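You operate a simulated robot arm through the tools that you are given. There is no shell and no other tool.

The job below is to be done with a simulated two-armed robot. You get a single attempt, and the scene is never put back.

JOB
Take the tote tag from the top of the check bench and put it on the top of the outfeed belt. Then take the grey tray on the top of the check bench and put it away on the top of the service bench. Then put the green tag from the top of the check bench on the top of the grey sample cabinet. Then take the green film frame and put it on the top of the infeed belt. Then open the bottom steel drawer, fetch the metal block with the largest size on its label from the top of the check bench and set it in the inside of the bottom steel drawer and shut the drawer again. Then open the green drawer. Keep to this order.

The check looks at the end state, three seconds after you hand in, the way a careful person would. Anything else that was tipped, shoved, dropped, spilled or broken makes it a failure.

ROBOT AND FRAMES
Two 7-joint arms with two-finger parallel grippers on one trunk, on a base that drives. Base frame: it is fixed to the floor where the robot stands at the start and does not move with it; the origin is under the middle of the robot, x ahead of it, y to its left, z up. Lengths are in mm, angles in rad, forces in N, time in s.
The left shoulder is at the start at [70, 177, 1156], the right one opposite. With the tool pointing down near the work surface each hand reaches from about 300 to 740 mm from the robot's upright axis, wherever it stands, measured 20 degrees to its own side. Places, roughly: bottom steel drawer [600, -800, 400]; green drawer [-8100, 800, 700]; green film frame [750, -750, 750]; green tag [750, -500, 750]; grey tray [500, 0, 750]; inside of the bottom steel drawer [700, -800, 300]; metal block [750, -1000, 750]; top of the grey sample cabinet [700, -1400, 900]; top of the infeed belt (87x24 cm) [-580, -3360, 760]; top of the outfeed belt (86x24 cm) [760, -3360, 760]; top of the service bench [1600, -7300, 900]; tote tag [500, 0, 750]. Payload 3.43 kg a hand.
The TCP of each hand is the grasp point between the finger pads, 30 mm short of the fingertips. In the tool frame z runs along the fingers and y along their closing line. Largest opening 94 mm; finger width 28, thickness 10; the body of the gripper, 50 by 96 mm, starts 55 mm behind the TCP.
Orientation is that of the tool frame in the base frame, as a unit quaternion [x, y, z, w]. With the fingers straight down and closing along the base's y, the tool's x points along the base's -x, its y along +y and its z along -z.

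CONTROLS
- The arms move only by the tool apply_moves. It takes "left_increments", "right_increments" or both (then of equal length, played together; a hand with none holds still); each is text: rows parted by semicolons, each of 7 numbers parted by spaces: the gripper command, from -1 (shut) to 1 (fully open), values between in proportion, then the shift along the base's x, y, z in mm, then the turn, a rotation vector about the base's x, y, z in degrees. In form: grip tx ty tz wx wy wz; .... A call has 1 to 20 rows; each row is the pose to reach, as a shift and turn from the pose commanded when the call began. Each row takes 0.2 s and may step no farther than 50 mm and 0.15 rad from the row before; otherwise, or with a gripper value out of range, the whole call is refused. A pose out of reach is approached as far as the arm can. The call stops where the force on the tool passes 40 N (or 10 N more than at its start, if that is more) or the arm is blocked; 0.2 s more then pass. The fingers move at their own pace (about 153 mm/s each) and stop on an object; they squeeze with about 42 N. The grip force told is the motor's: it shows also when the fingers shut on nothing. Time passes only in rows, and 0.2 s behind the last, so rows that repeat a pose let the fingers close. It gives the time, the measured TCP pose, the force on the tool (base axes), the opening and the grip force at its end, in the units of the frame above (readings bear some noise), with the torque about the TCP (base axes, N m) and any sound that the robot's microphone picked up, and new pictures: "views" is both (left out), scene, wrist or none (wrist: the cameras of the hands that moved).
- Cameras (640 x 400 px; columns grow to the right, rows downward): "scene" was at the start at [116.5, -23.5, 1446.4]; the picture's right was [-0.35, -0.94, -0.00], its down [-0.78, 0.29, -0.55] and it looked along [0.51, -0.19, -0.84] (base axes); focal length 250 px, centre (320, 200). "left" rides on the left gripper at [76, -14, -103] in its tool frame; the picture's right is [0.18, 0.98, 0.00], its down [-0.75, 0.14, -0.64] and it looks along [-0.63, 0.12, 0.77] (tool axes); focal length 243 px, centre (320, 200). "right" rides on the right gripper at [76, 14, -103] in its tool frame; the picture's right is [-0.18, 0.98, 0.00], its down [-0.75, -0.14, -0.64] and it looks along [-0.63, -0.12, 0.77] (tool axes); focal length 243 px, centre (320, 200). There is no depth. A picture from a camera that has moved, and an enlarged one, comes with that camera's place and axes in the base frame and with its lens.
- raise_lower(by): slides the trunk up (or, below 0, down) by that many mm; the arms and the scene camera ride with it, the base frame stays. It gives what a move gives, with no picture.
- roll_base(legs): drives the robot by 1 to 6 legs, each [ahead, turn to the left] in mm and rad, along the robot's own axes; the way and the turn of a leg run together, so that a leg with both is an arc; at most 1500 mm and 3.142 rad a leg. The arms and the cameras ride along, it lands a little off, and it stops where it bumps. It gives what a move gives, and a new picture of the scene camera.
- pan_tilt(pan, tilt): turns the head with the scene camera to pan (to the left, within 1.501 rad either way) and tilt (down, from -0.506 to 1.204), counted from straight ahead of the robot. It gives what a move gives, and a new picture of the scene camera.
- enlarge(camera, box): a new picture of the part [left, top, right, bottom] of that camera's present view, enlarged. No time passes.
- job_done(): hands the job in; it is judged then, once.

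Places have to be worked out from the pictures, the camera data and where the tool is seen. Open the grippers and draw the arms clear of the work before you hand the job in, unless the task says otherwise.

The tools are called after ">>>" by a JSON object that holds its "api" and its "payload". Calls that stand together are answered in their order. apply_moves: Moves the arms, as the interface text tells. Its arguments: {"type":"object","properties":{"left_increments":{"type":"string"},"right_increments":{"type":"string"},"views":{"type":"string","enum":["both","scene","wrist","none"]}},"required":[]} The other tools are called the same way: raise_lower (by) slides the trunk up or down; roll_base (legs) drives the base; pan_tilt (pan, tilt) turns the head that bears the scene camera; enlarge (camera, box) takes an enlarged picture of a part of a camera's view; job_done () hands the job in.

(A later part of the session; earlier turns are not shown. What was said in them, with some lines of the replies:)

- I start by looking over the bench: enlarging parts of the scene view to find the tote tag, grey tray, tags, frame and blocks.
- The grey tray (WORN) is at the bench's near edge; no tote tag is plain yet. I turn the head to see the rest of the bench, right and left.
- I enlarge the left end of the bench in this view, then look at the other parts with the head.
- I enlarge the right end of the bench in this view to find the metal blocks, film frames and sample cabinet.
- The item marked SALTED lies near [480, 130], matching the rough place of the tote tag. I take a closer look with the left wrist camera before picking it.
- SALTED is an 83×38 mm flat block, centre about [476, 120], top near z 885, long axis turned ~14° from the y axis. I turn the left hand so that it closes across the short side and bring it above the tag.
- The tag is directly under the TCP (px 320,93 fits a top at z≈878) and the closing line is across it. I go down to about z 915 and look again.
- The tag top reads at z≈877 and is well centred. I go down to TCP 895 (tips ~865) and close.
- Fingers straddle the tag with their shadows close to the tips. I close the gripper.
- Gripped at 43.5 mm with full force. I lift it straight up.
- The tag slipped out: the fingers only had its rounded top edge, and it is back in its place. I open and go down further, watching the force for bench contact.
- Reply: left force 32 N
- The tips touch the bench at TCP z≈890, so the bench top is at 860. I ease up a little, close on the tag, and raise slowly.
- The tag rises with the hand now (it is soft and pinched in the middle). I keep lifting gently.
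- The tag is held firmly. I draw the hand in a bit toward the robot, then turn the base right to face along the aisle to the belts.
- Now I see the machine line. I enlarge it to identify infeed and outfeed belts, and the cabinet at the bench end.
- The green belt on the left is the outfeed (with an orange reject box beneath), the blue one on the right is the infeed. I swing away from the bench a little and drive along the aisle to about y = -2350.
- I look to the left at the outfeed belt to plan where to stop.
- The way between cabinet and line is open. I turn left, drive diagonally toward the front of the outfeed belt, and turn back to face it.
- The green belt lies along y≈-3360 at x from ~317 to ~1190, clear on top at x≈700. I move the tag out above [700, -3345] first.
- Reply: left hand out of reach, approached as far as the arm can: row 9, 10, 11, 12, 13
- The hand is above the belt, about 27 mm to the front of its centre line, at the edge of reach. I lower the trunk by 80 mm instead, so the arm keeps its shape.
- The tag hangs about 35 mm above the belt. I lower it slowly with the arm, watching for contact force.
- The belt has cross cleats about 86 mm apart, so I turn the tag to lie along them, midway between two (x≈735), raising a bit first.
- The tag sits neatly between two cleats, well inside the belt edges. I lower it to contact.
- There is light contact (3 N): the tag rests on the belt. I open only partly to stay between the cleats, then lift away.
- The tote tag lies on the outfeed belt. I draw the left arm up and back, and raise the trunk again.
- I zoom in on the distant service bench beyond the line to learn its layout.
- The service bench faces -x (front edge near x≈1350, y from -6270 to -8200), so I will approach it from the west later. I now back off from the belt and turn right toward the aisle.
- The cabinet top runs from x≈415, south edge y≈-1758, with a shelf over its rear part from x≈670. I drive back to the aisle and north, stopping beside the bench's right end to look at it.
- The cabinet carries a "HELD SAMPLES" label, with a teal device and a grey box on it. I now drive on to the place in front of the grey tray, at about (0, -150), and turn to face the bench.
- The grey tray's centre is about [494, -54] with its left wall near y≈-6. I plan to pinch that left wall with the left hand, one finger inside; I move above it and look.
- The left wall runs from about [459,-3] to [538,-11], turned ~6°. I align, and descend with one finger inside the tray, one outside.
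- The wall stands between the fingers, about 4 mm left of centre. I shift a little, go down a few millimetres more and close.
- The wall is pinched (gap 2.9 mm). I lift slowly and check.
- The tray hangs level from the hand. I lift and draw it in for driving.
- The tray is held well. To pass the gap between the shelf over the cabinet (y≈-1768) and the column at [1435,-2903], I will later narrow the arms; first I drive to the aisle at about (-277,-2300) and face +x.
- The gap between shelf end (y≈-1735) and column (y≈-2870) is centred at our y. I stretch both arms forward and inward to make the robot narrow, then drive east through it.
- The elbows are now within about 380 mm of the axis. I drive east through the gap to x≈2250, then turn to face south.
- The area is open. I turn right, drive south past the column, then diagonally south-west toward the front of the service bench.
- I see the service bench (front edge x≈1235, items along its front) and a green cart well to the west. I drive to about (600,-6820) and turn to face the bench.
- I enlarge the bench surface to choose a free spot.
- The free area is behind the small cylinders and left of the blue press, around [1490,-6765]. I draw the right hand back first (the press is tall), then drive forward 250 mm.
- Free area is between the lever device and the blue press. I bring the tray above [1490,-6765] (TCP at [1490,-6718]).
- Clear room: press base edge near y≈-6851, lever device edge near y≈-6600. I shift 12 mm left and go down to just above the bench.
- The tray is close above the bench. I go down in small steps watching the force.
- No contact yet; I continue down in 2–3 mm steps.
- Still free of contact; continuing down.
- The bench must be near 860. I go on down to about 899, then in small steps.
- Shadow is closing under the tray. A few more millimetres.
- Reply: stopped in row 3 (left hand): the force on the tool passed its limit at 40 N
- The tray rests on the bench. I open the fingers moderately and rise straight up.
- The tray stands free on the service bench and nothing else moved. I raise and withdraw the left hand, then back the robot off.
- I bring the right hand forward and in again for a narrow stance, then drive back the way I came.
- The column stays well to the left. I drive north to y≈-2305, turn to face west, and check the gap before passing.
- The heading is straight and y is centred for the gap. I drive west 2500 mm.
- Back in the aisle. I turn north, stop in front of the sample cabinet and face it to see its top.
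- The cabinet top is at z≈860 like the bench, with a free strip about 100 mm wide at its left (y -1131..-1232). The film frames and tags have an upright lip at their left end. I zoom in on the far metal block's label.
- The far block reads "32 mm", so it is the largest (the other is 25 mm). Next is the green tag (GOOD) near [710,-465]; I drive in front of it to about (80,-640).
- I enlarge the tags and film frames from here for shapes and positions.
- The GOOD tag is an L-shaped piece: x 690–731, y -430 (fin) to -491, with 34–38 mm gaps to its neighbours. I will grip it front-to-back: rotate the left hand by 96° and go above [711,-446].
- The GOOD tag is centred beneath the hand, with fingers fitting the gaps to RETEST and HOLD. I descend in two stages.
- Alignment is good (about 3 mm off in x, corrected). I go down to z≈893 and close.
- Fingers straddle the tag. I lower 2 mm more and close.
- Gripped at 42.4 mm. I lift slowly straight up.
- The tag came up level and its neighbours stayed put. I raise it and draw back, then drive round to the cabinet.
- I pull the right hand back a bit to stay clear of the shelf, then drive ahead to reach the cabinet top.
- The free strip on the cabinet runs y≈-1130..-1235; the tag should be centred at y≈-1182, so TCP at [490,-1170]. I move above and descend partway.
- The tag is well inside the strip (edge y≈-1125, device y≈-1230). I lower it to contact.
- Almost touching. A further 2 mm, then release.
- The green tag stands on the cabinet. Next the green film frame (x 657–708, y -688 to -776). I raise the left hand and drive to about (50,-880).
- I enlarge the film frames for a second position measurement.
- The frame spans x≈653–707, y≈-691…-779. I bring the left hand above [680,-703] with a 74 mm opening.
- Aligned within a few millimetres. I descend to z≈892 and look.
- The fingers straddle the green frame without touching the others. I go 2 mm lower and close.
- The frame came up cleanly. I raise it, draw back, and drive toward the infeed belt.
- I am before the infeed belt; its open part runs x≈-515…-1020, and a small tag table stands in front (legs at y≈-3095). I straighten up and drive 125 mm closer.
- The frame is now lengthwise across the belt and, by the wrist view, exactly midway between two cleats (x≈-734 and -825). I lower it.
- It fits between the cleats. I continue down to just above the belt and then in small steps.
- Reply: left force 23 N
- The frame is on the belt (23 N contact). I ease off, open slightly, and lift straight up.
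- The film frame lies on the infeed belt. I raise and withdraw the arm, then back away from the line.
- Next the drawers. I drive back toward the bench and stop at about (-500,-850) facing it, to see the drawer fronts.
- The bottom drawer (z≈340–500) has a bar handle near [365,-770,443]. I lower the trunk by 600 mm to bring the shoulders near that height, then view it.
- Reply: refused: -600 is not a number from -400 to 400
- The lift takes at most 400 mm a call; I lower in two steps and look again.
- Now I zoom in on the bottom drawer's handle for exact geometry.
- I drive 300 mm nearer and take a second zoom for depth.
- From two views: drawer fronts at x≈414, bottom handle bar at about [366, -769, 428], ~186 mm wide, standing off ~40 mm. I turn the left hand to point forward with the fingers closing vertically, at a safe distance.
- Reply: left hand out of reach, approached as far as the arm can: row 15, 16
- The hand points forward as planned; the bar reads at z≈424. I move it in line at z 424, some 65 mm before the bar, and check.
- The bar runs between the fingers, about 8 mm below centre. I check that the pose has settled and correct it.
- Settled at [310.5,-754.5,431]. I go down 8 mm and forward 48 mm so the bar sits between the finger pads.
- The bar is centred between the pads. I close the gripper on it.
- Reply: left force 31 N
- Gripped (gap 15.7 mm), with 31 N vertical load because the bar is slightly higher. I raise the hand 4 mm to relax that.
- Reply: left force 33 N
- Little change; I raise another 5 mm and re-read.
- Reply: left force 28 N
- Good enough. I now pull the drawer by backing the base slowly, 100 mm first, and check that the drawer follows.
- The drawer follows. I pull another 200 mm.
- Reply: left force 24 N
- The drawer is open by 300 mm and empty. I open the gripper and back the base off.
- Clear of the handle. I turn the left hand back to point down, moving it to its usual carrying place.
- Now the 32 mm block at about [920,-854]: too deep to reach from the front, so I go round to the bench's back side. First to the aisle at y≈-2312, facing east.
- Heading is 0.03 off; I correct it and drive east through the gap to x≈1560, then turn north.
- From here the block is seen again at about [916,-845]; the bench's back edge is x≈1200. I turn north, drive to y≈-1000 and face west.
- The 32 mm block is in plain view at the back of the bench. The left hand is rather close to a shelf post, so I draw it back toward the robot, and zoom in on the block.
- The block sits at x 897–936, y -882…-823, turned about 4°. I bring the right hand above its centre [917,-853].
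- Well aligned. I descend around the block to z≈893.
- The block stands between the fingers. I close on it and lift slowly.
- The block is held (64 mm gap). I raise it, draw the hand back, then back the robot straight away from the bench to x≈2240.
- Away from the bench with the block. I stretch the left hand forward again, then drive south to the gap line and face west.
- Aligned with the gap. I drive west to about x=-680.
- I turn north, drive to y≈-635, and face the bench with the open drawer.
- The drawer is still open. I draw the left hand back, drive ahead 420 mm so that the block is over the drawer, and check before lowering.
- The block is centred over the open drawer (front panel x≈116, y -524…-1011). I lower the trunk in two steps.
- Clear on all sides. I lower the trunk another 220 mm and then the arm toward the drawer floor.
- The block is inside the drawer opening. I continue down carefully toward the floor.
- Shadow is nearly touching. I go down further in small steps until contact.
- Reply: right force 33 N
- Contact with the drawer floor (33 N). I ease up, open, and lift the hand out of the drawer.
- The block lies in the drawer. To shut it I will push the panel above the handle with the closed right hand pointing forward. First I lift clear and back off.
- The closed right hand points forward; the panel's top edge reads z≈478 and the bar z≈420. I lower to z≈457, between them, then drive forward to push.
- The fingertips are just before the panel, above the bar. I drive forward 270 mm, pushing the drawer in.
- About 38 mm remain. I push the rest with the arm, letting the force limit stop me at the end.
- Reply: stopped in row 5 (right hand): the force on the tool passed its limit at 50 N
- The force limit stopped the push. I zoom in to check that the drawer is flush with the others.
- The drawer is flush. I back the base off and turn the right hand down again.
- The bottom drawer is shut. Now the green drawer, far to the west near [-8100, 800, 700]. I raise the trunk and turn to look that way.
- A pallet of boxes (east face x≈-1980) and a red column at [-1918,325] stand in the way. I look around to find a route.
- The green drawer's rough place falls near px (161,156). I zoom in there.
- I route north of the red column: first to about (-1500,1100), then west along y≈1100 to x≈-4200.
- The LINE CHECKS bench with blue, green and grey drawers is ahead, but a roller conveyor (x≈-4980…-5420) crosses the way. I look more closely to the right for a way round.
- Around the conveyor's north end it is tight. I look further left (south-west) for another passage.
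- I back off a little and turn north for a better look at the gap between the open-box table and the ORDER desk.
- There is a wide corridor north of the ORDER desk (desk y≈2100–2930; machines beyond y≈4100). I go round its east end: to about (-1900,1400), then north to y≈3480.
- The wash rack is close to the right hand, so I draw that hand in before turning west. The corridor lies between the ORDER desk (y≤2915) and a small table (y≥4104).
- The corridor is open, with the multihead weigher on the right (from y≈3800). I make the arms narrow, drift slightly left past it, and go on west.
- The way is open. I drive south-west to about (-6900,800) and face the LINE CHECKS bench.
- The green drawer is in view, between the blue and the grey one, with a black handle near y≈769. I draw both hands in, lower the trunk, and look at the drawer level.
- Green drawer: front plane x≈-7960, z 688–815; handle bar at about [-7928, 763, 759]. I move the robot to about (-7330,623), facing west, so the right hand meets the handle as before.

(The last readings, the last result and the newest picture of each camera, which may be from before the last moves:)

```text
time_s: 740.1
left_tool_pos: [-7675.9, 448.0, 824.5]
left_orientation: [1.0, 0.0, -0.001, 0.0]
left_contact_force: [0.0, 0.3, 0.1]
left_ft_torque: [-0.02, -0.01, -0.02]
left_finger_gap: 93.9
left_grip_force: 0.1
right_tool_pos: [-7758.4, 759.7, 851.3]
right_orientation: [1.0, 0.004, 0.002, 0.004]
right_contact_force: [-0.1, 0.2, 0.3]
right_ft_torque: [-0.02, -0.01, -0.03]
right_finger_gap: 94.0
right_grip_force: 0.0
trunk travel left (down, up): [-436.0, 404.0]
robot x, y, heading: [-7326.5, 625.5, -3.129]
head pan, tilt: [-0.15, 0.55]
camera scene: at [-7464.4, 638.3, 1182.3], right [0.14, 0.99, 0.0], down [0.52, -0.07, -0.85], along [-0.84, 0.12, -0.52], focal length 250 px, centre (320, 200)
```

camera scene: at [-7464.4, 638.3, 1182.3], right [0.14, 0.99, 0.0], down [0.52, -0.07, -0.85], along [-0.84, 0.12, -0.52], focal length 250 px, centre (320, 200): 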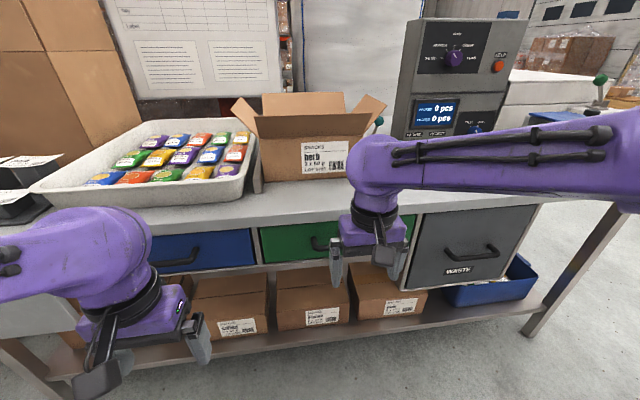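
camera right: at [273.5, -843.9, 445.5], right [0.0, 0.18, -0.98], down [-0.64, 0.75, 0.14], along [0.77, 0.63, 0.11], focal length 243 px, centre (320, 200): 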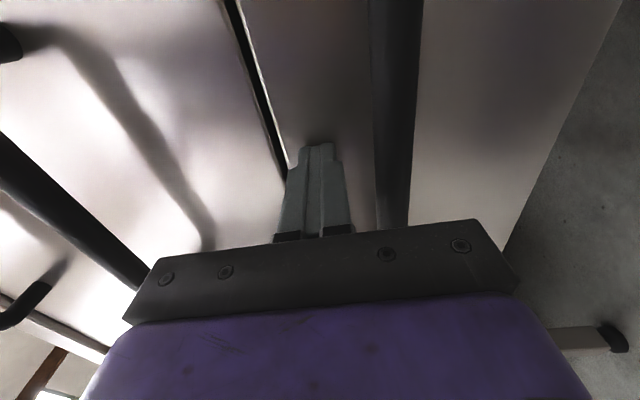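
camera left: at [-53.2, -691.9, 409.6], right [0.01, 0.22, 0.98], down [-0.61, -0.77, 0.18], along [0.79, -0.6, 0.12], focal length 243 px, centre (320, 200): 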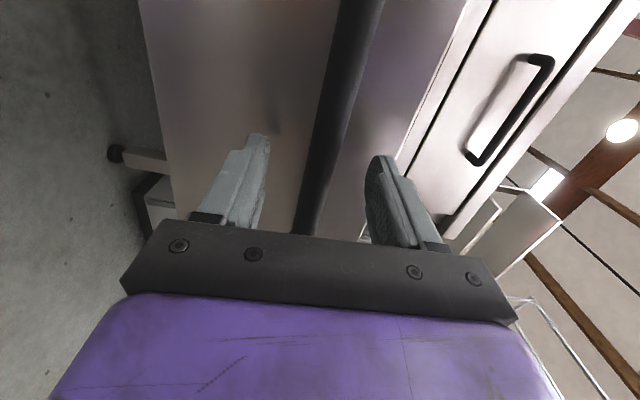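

I turn the right hand to point forward (west), fingers closing vertically, ending about 70 mm before the handle.

>>> {"api": "apply_moves", "payload": {"right_increments": "1 0 0 -4 4.62 4.62 4.62; 1 0 0 -8 9.24 9.24 9.24; 1 -2 0 -12 13.86 13.86 13.86; 1 -5 0 -18 18.47 18.47 18.47; 1 -8 0 -24 23.09 23.09 23.09; 1 -12 0 -30 27.71 27.71 27.71; 1 -16 1 -36 32.33 32.33 32.33; 1 -22 1 -42 36.95 36.95 36.95; 1 -28 1 -48 41.57 41.57 41.57; 1 -34 2 -54 46.19 46.19 46.19; 1 -40 2 -60 50.81 50.81 50.81; 1 -46 2 -66 55.43 55.43 55.43; 1 -52 3 -72 60.04 60.04 60.04; 1 -58 3 -78 64.66 64.66 64.66; 0.3 -64 3 -84 69.28 69.28 69.28; 0.3 -64 3 -84 69.28 69.28 69.28", "views": "both"}}

```text
time_s: 743.5
left_tool_pos: [-7677.0, 449.5, 825.5]
left_orientation: [1.0, -0.001, 0.0, 0.0]
left_contact_force: [0.5, -0.4, 0.2]
left_ft_torque: [0.01, -0.02, -0.02]
left_finger_gap: 93.9
left_grip_force: 0.0
right_tool_pos: [-7824.7, 761.9, 774.2]
right_orientation: [0.504, 0.493, -0.503, -0.5]
right_contact_force: [0.6, 0.3, 0.4]
right_ft_torque: [0.01, 0.01, -0.02]
right_finger_gap: 61.1
right_grip_force: 0.1
trunk travel left (down, up): [-436.0, 404.0]
robot x, y, heading: [-7325.0, 621.7, -3.129]
head pan, tilt: [-0.15, 0.55]
camera scene: at [-7464.2, 638.2, 1182.3], right [0.14, 0.99, 0.0], down [0.52, -0.07, -0.85], along [-0.84, 0.12, -0.52], focal length 250 px, centre (320, 200)
camera right: at [-7722.3, 837.9, 759.1], right [-0.01, -0.2, -0.98], down [0.64, -0.76, 0.15], along [-0.77, -0.62, 0.13], focal length 243 px, centre (320, 200)
```

scene: 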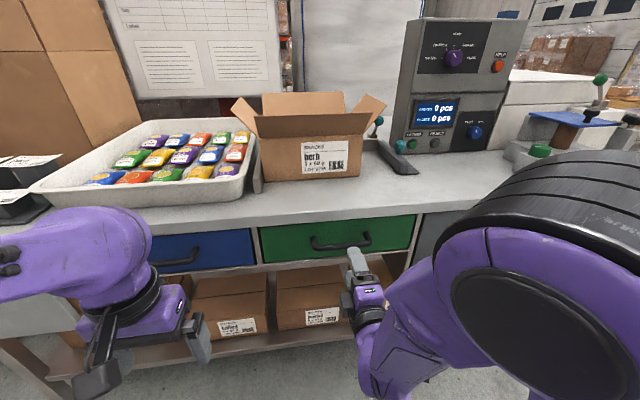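
right: 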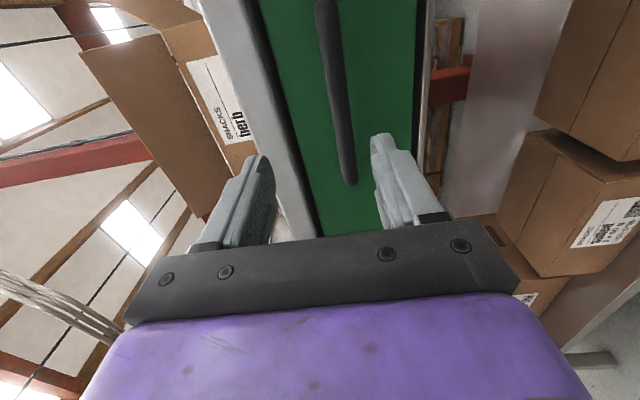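

The bar reads at z≈757, 17 mm below the hand's centre line. I go down and forward onto it.

>>> {"api": "apply_moves", "payload": {"right_increments": "0.3 0 0 -10 0 0 0; 0.3 -10 0 -17 0 0 0; 0.3 -40 0 -17 0 0 0; 0.3 -65 0 -17 0 0 0; 0.3 -65 0 -17 0 0 0", "views": "wrist"}}

```text
time_s: 744.7
left_tool_pos: [-7674.5, 447.8, 825.8]
left_orientation: [1.0, 0.0, -0.001, -0.001]
left_contact_force: [0.3, -0.6, -0.3]
left_ft_torque: [-0.03, 0.0, 0.0]
left_finger_gap: 94.2
left_grip_force: 0.1
right_tool_pos: [-7890.0, 764.6, 752.6]
right_orientation: [0.504, 0.498, -0.497, -0.501]
right_contact_force: [-0.6, 0.1, -0.1]
right_ft_torque: [-0.01, 0.01, 0.02]
right_finger_gap: 61.6
right_grip_force: 0.1
trunk travel left (down, up): [-436.0, 404.0]
robot x, y, heading: [-7325.4, 620.9, -3.133]
head pan, tilt: [-0.15, 0.55]
camera right: at [-7787.1, 839.7, 739.3], right [0.0, -0.19, -0.98], down [0.63, -0.76, 0.15], along [-0.77, -0.62, 0.12], focal length 243 px, centre (320, 200)
```

right: 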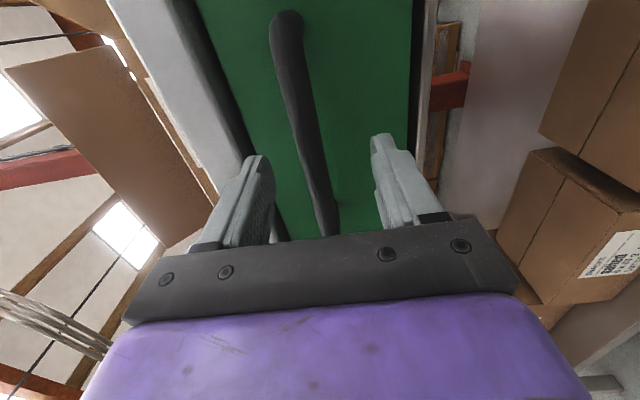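

The bar is now about 6 mm above centre; I raise 5 mm and advance 28 mm, then close.

>>> {"api": "apply_moves", "payload": {"right_increments": "0.3 0 -1 5 0 0 0; 0.3 -14 -1 5 0 0 0; 0.3 -28 -1 5 0 0 0; 0.3 -28 -1 5 0 0 0", "views": "wrist"}}

```text
time_s: 745.7
left_tool_pos: [-7675.8, 449.2, 825.7]
left_orientation: [1.0, 0.001, -0.001, 0.0]
left_contact_force: [-0.5, 0.2, -1.0]
left_ft_torque: [0.03, -0.02, -0.01]
left_finger_gap: 94.1
left_grip_force: 0.0
right_tool_pos: [-7916.0, 759.7, 754.8]
right_orientation: [0.501, 0.503, -0.496, -0.5]
right_contact_force: [-0.6, 0.0, -0.3]
right_ft_torque: [0.01, 0.03, -0.03]
right_finger_gap: 60.7
right_grip_force: 0.0
trunk travel left (down, up): [-436.0, 404.0]
robot x, y, heading: [-7324.1, 627.3, -3.135]
head pan, tilt: [-0.15, 0.55]
camera right: at [-7813.8, 836.8, 742.3], right [0.01, -0.18, -0.98], down [0.64, -0.76, 0.14], along [-0.77, -0.63, 0.11], focal length 243 px, centre (320, 200)
```

right: 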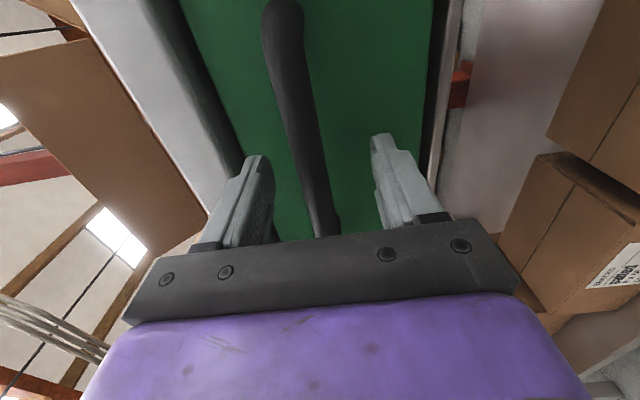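

The bar is centred between the pads. I close on it.

>>> {"api": "apply_moves", "payload": {"right_increments": "-0.5 0 0 2 0 0 0; -1 0 0 2 0 0 0; -1 0 0 2 0 0 0; -1 0 0 2 0 0 0", "views": "wrist"}}

```text
time_s: 746.7
left_tool_pos: [-7675.4, 448.7, 824.5]
left_orientation: [1.0, 0.0, -0.001, -0.001]
left_contact_force: [0.4, 0.6, -0.5]
left_ft_torque: [0.0, -0.01, 0.02]
left_finger_gap: 93.8
left_grip_force: 0.0
right_tool_pos: [-7916.7, 760.2, 757.6]
right_orientation: [0.5, 0.502, -0.497, -0.501]
right_contact_force: [-1.0, -0.2, 4.1]
right_ft_torque: [-0.57, 0.03, 0.07]
right_finger_gap: 19.4
right_grip_force: 44.7
trunk travel left (down, up): [-436.0, 404.0]
robot x, y, heading: [-7326.9, 626.9, -3.131]
head pan, tilt: [-0.15, 0.55]
camera right: at [-7813.8, 837.0, 744.8], right [0.01, -0.18, -0.98], down [0.64, -0.76, 0.14], along [-0.77, -0.63, 0.11], focal length 243 px, centre (320, 200)
```

right: 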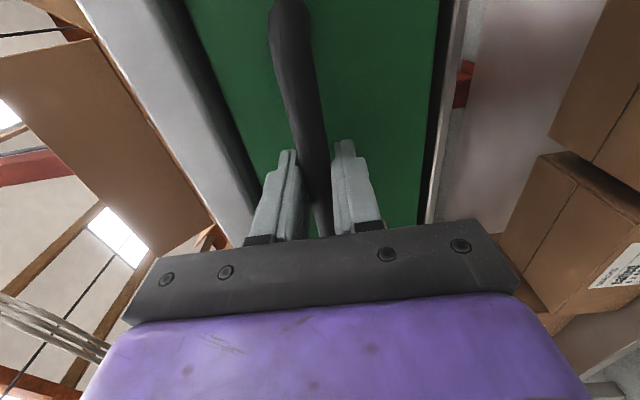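

Gripped (19 mm). I pull by backing the base 100 mm and look.

>>> {"api": "roll_base", "payload": {"legs": [[-100, 0]]}}

```text
time_s: 747.9
left_tool_pos: [-7575.3, 448.6, 825.3]
left_orientation: [1.0, 0.0, -0.002, 0.0]
left_contact_force: [0.5, -0.2, -0.6]
left_ft_torque: [0.03, 0.0, 0.01]
left_finger_gap: 94.0
left_grip_force: 0.1
right_tool_pos: [-7815.4, 760.7, 758.6]
right_orientation: [0.501, 0.503, -0.496, -0.5]
right_contact_force: [1.5, -5.9, 1.9]
right_ft_torque: [-0.49, -0.02, 0.09]
right_finger_gap: 19.4
right_grip_force: 45.2
trunk travel left (down, up): [-436.0, 404.0]
robot x, y, heading: [-7228.5, 628.1, -3.131]
head pan, tilt: [-0.15, 0.55]
camera scene: at [-7363.2, 638.3, 1182.4], right [0.14, 0.99, 0.0], down [0.52, -0.07, -0.85], along [-0.84, 0.12, -0.52], focal length 250 px, centre (320, 200)
```

scene: 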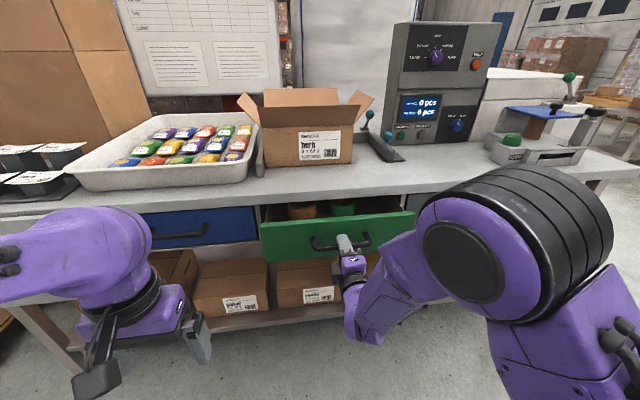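

The drawer follows. I pull a further 170 mm.

>>> {"api": "roll_base", "payload": {"legs": [[-85, 0], [-85, 0]]}}

```text
time_s: 749.6
left_tool_pos: [-7404.8, 449.9, 825.3]
left_orientation: [1.0, 0.001, -0.002, -0.001]
left_contact_force: [-0.1, -0.8, 0.7]
left_ft_torque: [0.02, 0.01, 0.0]
left_finger_gap: 93.9
left_grip_force: 0.1
right_tool_pos: [-7643.8, 760.2, 755.7]
right_orientation: [0.499, 0.504, -0.497, -0.5]
right_contact_force: [-0.4, -11.8, 4.1]
right_ft_torque: [-1.13, 0.01, 0.04]
right_finger_gap: 15.7
right_grip_force: 44.6
trunk travel left (down, up): [-436.0, 404.0]
robot x, y, heading: [-7059.4, 624.0, -3.13]
head pan, tilt: [-0.15, 0.55]
camera scene: at [-7192.0, 638.9, 1182.4], right [0.14, 0.99, 0.0], down [0.52, -0.07, -0.85], along [-0.84, 0.12, -0.52], focal length 250 px, centre (320, 200)
```

scene: 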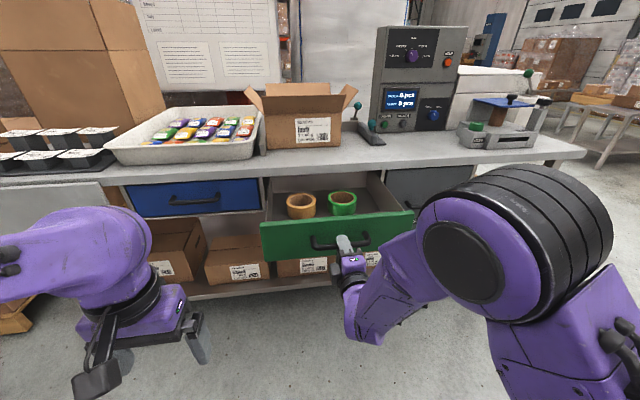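

The gap went from 19.4 to 15.7 mm, so the bar may have slid in the fingers near the end of travel. I check the wrist view and zoom on the drawer.

>>> {"api": "enlarge", "payload": {"camera": "right", "box": [160, 60, 480, 260]}}

>>> {"api": "enlarge", "payload": {"camera": "scene", "box": [240, 150, 440, 290]}}

```text
2.00 times, centred on (320, 160) of right
camera zoom: at [-7542.1, 837.3, 745.1], right [0.01, -0.18, -0.98], down [0.64, -0.75, 0.14], along [-0.77, -0.63, 0.11], focal length 485 px, centre (320, 280)
```

zoom: 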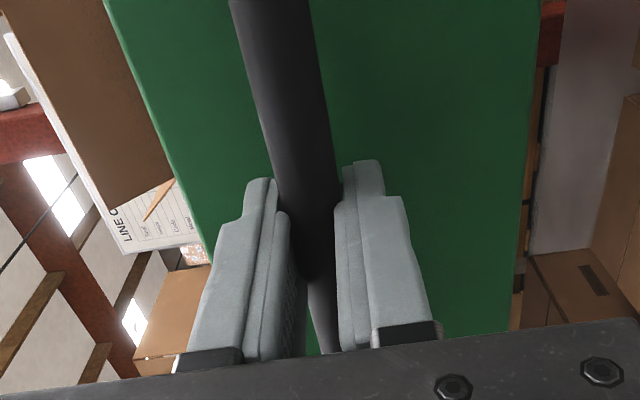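

```text
2.86 times, centred on (340, 220) of scene
camera zoom: at [-7192.0, 638.9, 1182.4], right [0.14, 0.99, 0.0], down [0.52, -0.07, -0.85], along [-0.84, 0.12, -0.52], focal length 713 px, centre (263, 143)
```

zoom: 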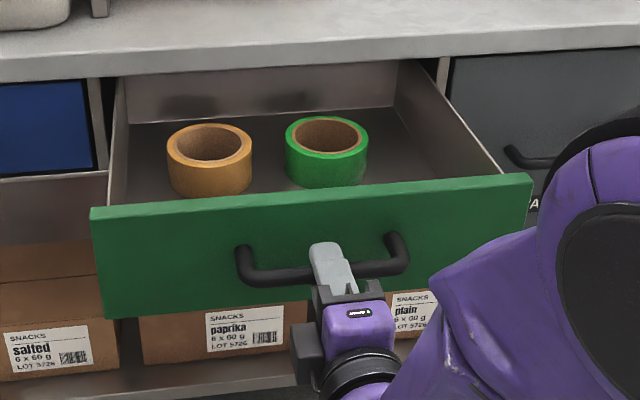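

The drawer is fully out (its back wall is at the bench edge), with the tape rolls undisturbed. I open the gripper and back away.

>>> {"api": "apply_moves", "payload": {"right_increments": "-0.3 0 0 0 0 0 0; 0.3 0 0 0 0 0 0; 0.3 0 0 0 0 0 0", "views": "wrist"}}

>>> {"api": "roll_base", "payload": {"legs": [[-150, 0], [-150, 0]]}}

```text
time_s: 750.5
left_tool_pos: [-7404.4, 449.9, 824.1]
left_orientation: [1.0, 0.001, -0.001, 0.0]
left_contact_force: [0.0, 0.0, 0.1]
left_ft_torque: [0.03, -0.04, 0.0]
left_finger_gap: 94.1
left_grip_force: 0.1
right_tool_pos: [-7645.5, 760.4, 756.4]
right_orientation: [0.5, 0.504, -0.497, -0.5]
right_contact_force: [1.0, 0.9, 0.4]
right_ft_torque: [0.02, 0.02, -0.01]
right_finger_gap: 61.2
right_grip_force: 0.0
trunk travel left (down, up): [-436.0, 404.0]
robot x, y, heading: [-7053.2, 627.8, -3.132]
head pan, tilt: [-0.15, 0.55]
camera right: at [-7542.9, 838.1, 744.1], right [0.01, -0.18, -0.98], down [0.64, -0.75, 0.14], along [-0.77, -0.63, 0.11], focal length 243 px, centre (320, 200)
```

right: 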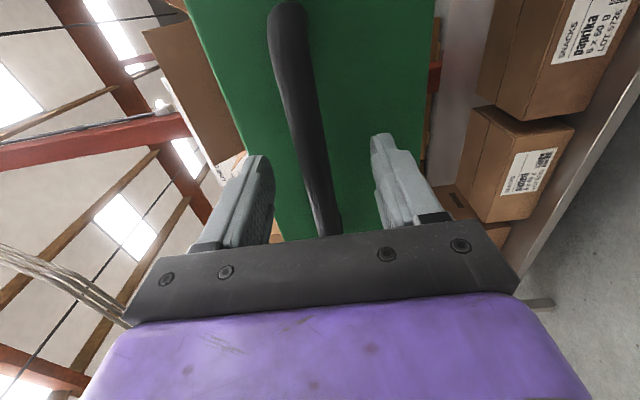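

```text
time_s: 752.8
left_tool_pos: [-7103.4, 452.8, 825.8]
left_orientation: [1.0, -0.001, -0.001, 0.0]
left_contact_force: [0.1, 0.1, 0.1]
left_ft_torque: [-0.01, 0.02, 0.01]
left_finger_gap: 94.0
left_grip_force: 0.2
right_tool_pos: [-7342.8, 765.1, 757.5]
right_orientation: [0.5, 0.504, -0.497, -0.5]
right_contact_force: [-0.2, -0.6, 1.1]
right_ft_torque: [-0.01, -0.02, -0.02]
right_finger_gap: 61.2
right_grip_force: 0.1
trunk travel left (down, up): [-436.0, 404.0]
robot x, y, heading: [-6755.2, 632.1, -3.136]
head pan, tilt: [-0.15, 0.55]
camera scene: at [-6891.3, 643.1, 1182.4], right [0.14, 0.99, 0.0], down [0.52, -0.07, -0.85], along [-0.84, 0.12, -0.52], focal length 250 px, centre (320, 200)
```

scene: 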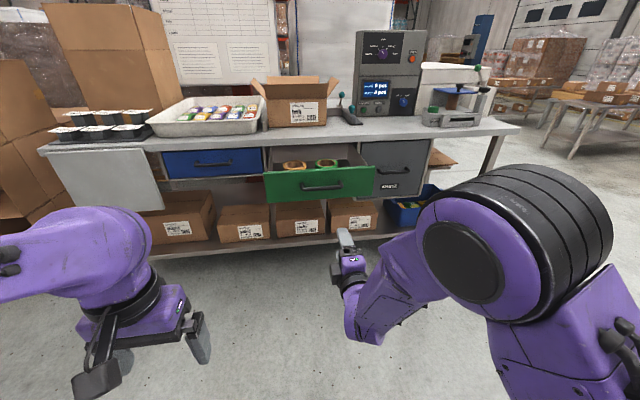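

All steps are done and the green drawer stays open. I open the right gripper fully; both arms are clear of the work.

>>> {"api": "apply_moves", "payload": {"right_increments": "1 0 0 0 0 0 0; 1 0 0 0 0 0 0", "left_increments": "1 0 0 0 0 0 0; 1 0 0 0 0 0 0", "views": "scene"}}

>>> {"api": "enlarge", "payload": {"camera": "scene", "box": [230, 120, 430, 250]}}

```text
time_s: 753.4
left_tool_pos: [-7104.9, 453.1, 825.8]
left_orientation: [1.0, -0.002, -0.001, 0.0]
left_contact_force: [0.2, 0.1, -0.2]
left_ft_torque: [0.03, -0.04, 0.0]
left_finger_gap: 94.0
left_grip_force: 0.1
right_tool_pos: [-7343.7, 765.3, 756.1]
right_orientation: [0.5, 0.504, -0.496, -0.5]
right_contact_force: [-0.8, 0.4, 0.4]
right_ft_torque: [-0.03, 0.01, -0.01]
right_finger_gap: 93.8
right_grip_force: 0.2
trunk travel left (down, up): [-436.0, 404.0]
robot x, y, heading: [-6753.5, 630.4, -3.134]
head pan, tilt: [-0.15, 0.55]
camera scene: at [-6892.8, 643.0, 1182.2], right [0.14, 0.99, 0.0], down [0.52, -0.07, -0.85], along [-0.84, 0.12, -0.52], focal length 250 px, centre (320, 200)
```

scene: 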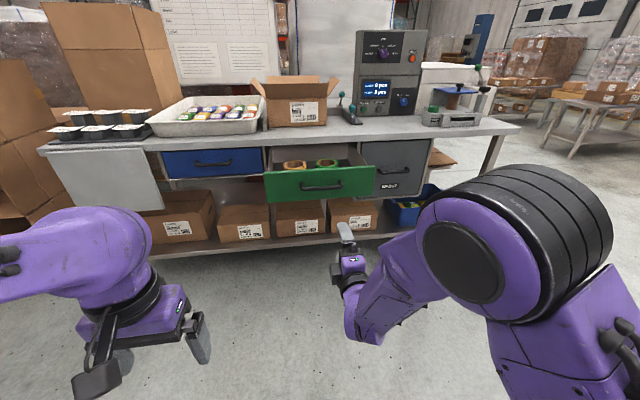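

```text
3.08 times, centred on (330, 185) of scene
camera zoom: at [-6892.8, 643.0, 1182.2], right [0.14, 0.99, 0.0], down [0.52, -0.07, -0.85], along [-0.84, 0.12, -0.52], focal length 768 px, centre (289, 246)
```

zoom: 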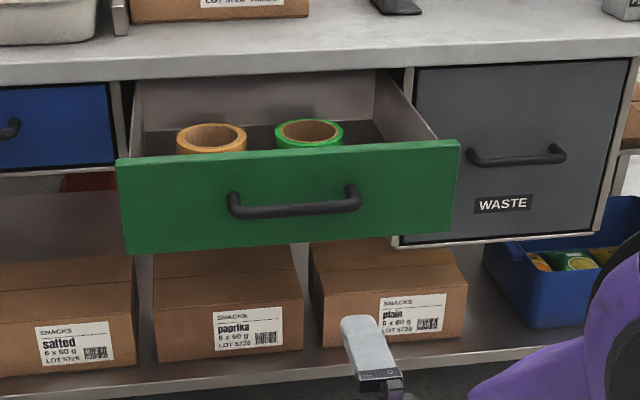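

The green drawer is open, its contents lie undisturbed, and both arms are clear with open grippers. I hand the job in.

>>> {"api": "job_done", "payload": {}}

```text
The job is handed in.
```

I carried out all six steps in the order you gave and handed the job in; no result of the check came back. I did not go back to look again at the items placed early on.

| Step | End state |
|---|---|
| Tote tag (SALTED) | On the green outfeed belt, between two cleats. It slipped out of the fingers on the first lift, landed back in its place on the bench and was picked up again. No tag was named "tote tag", so I took SALTED for it by its position. |
| Grey tray (WORN) | On the service bench, between the lever device and the blue press. |
| Green tag (GOOD) | On the free left strip of the sample cabinet top. |
| Green film frame | On the blue infeed belt, between two cleats. |
| Metal block | The 32 mm block is in the bottom steel drawer, and the drawer looks flush. I saw only one other block, 25 mm. |
| Green drawer | Open about 27 cm, close to its full travel, with the two tape rolls still inside. |

I saw nothing else tipped or shoved, and the force readings showed no unexpected contact. Both grippers are open, and the arms are clear of the work.
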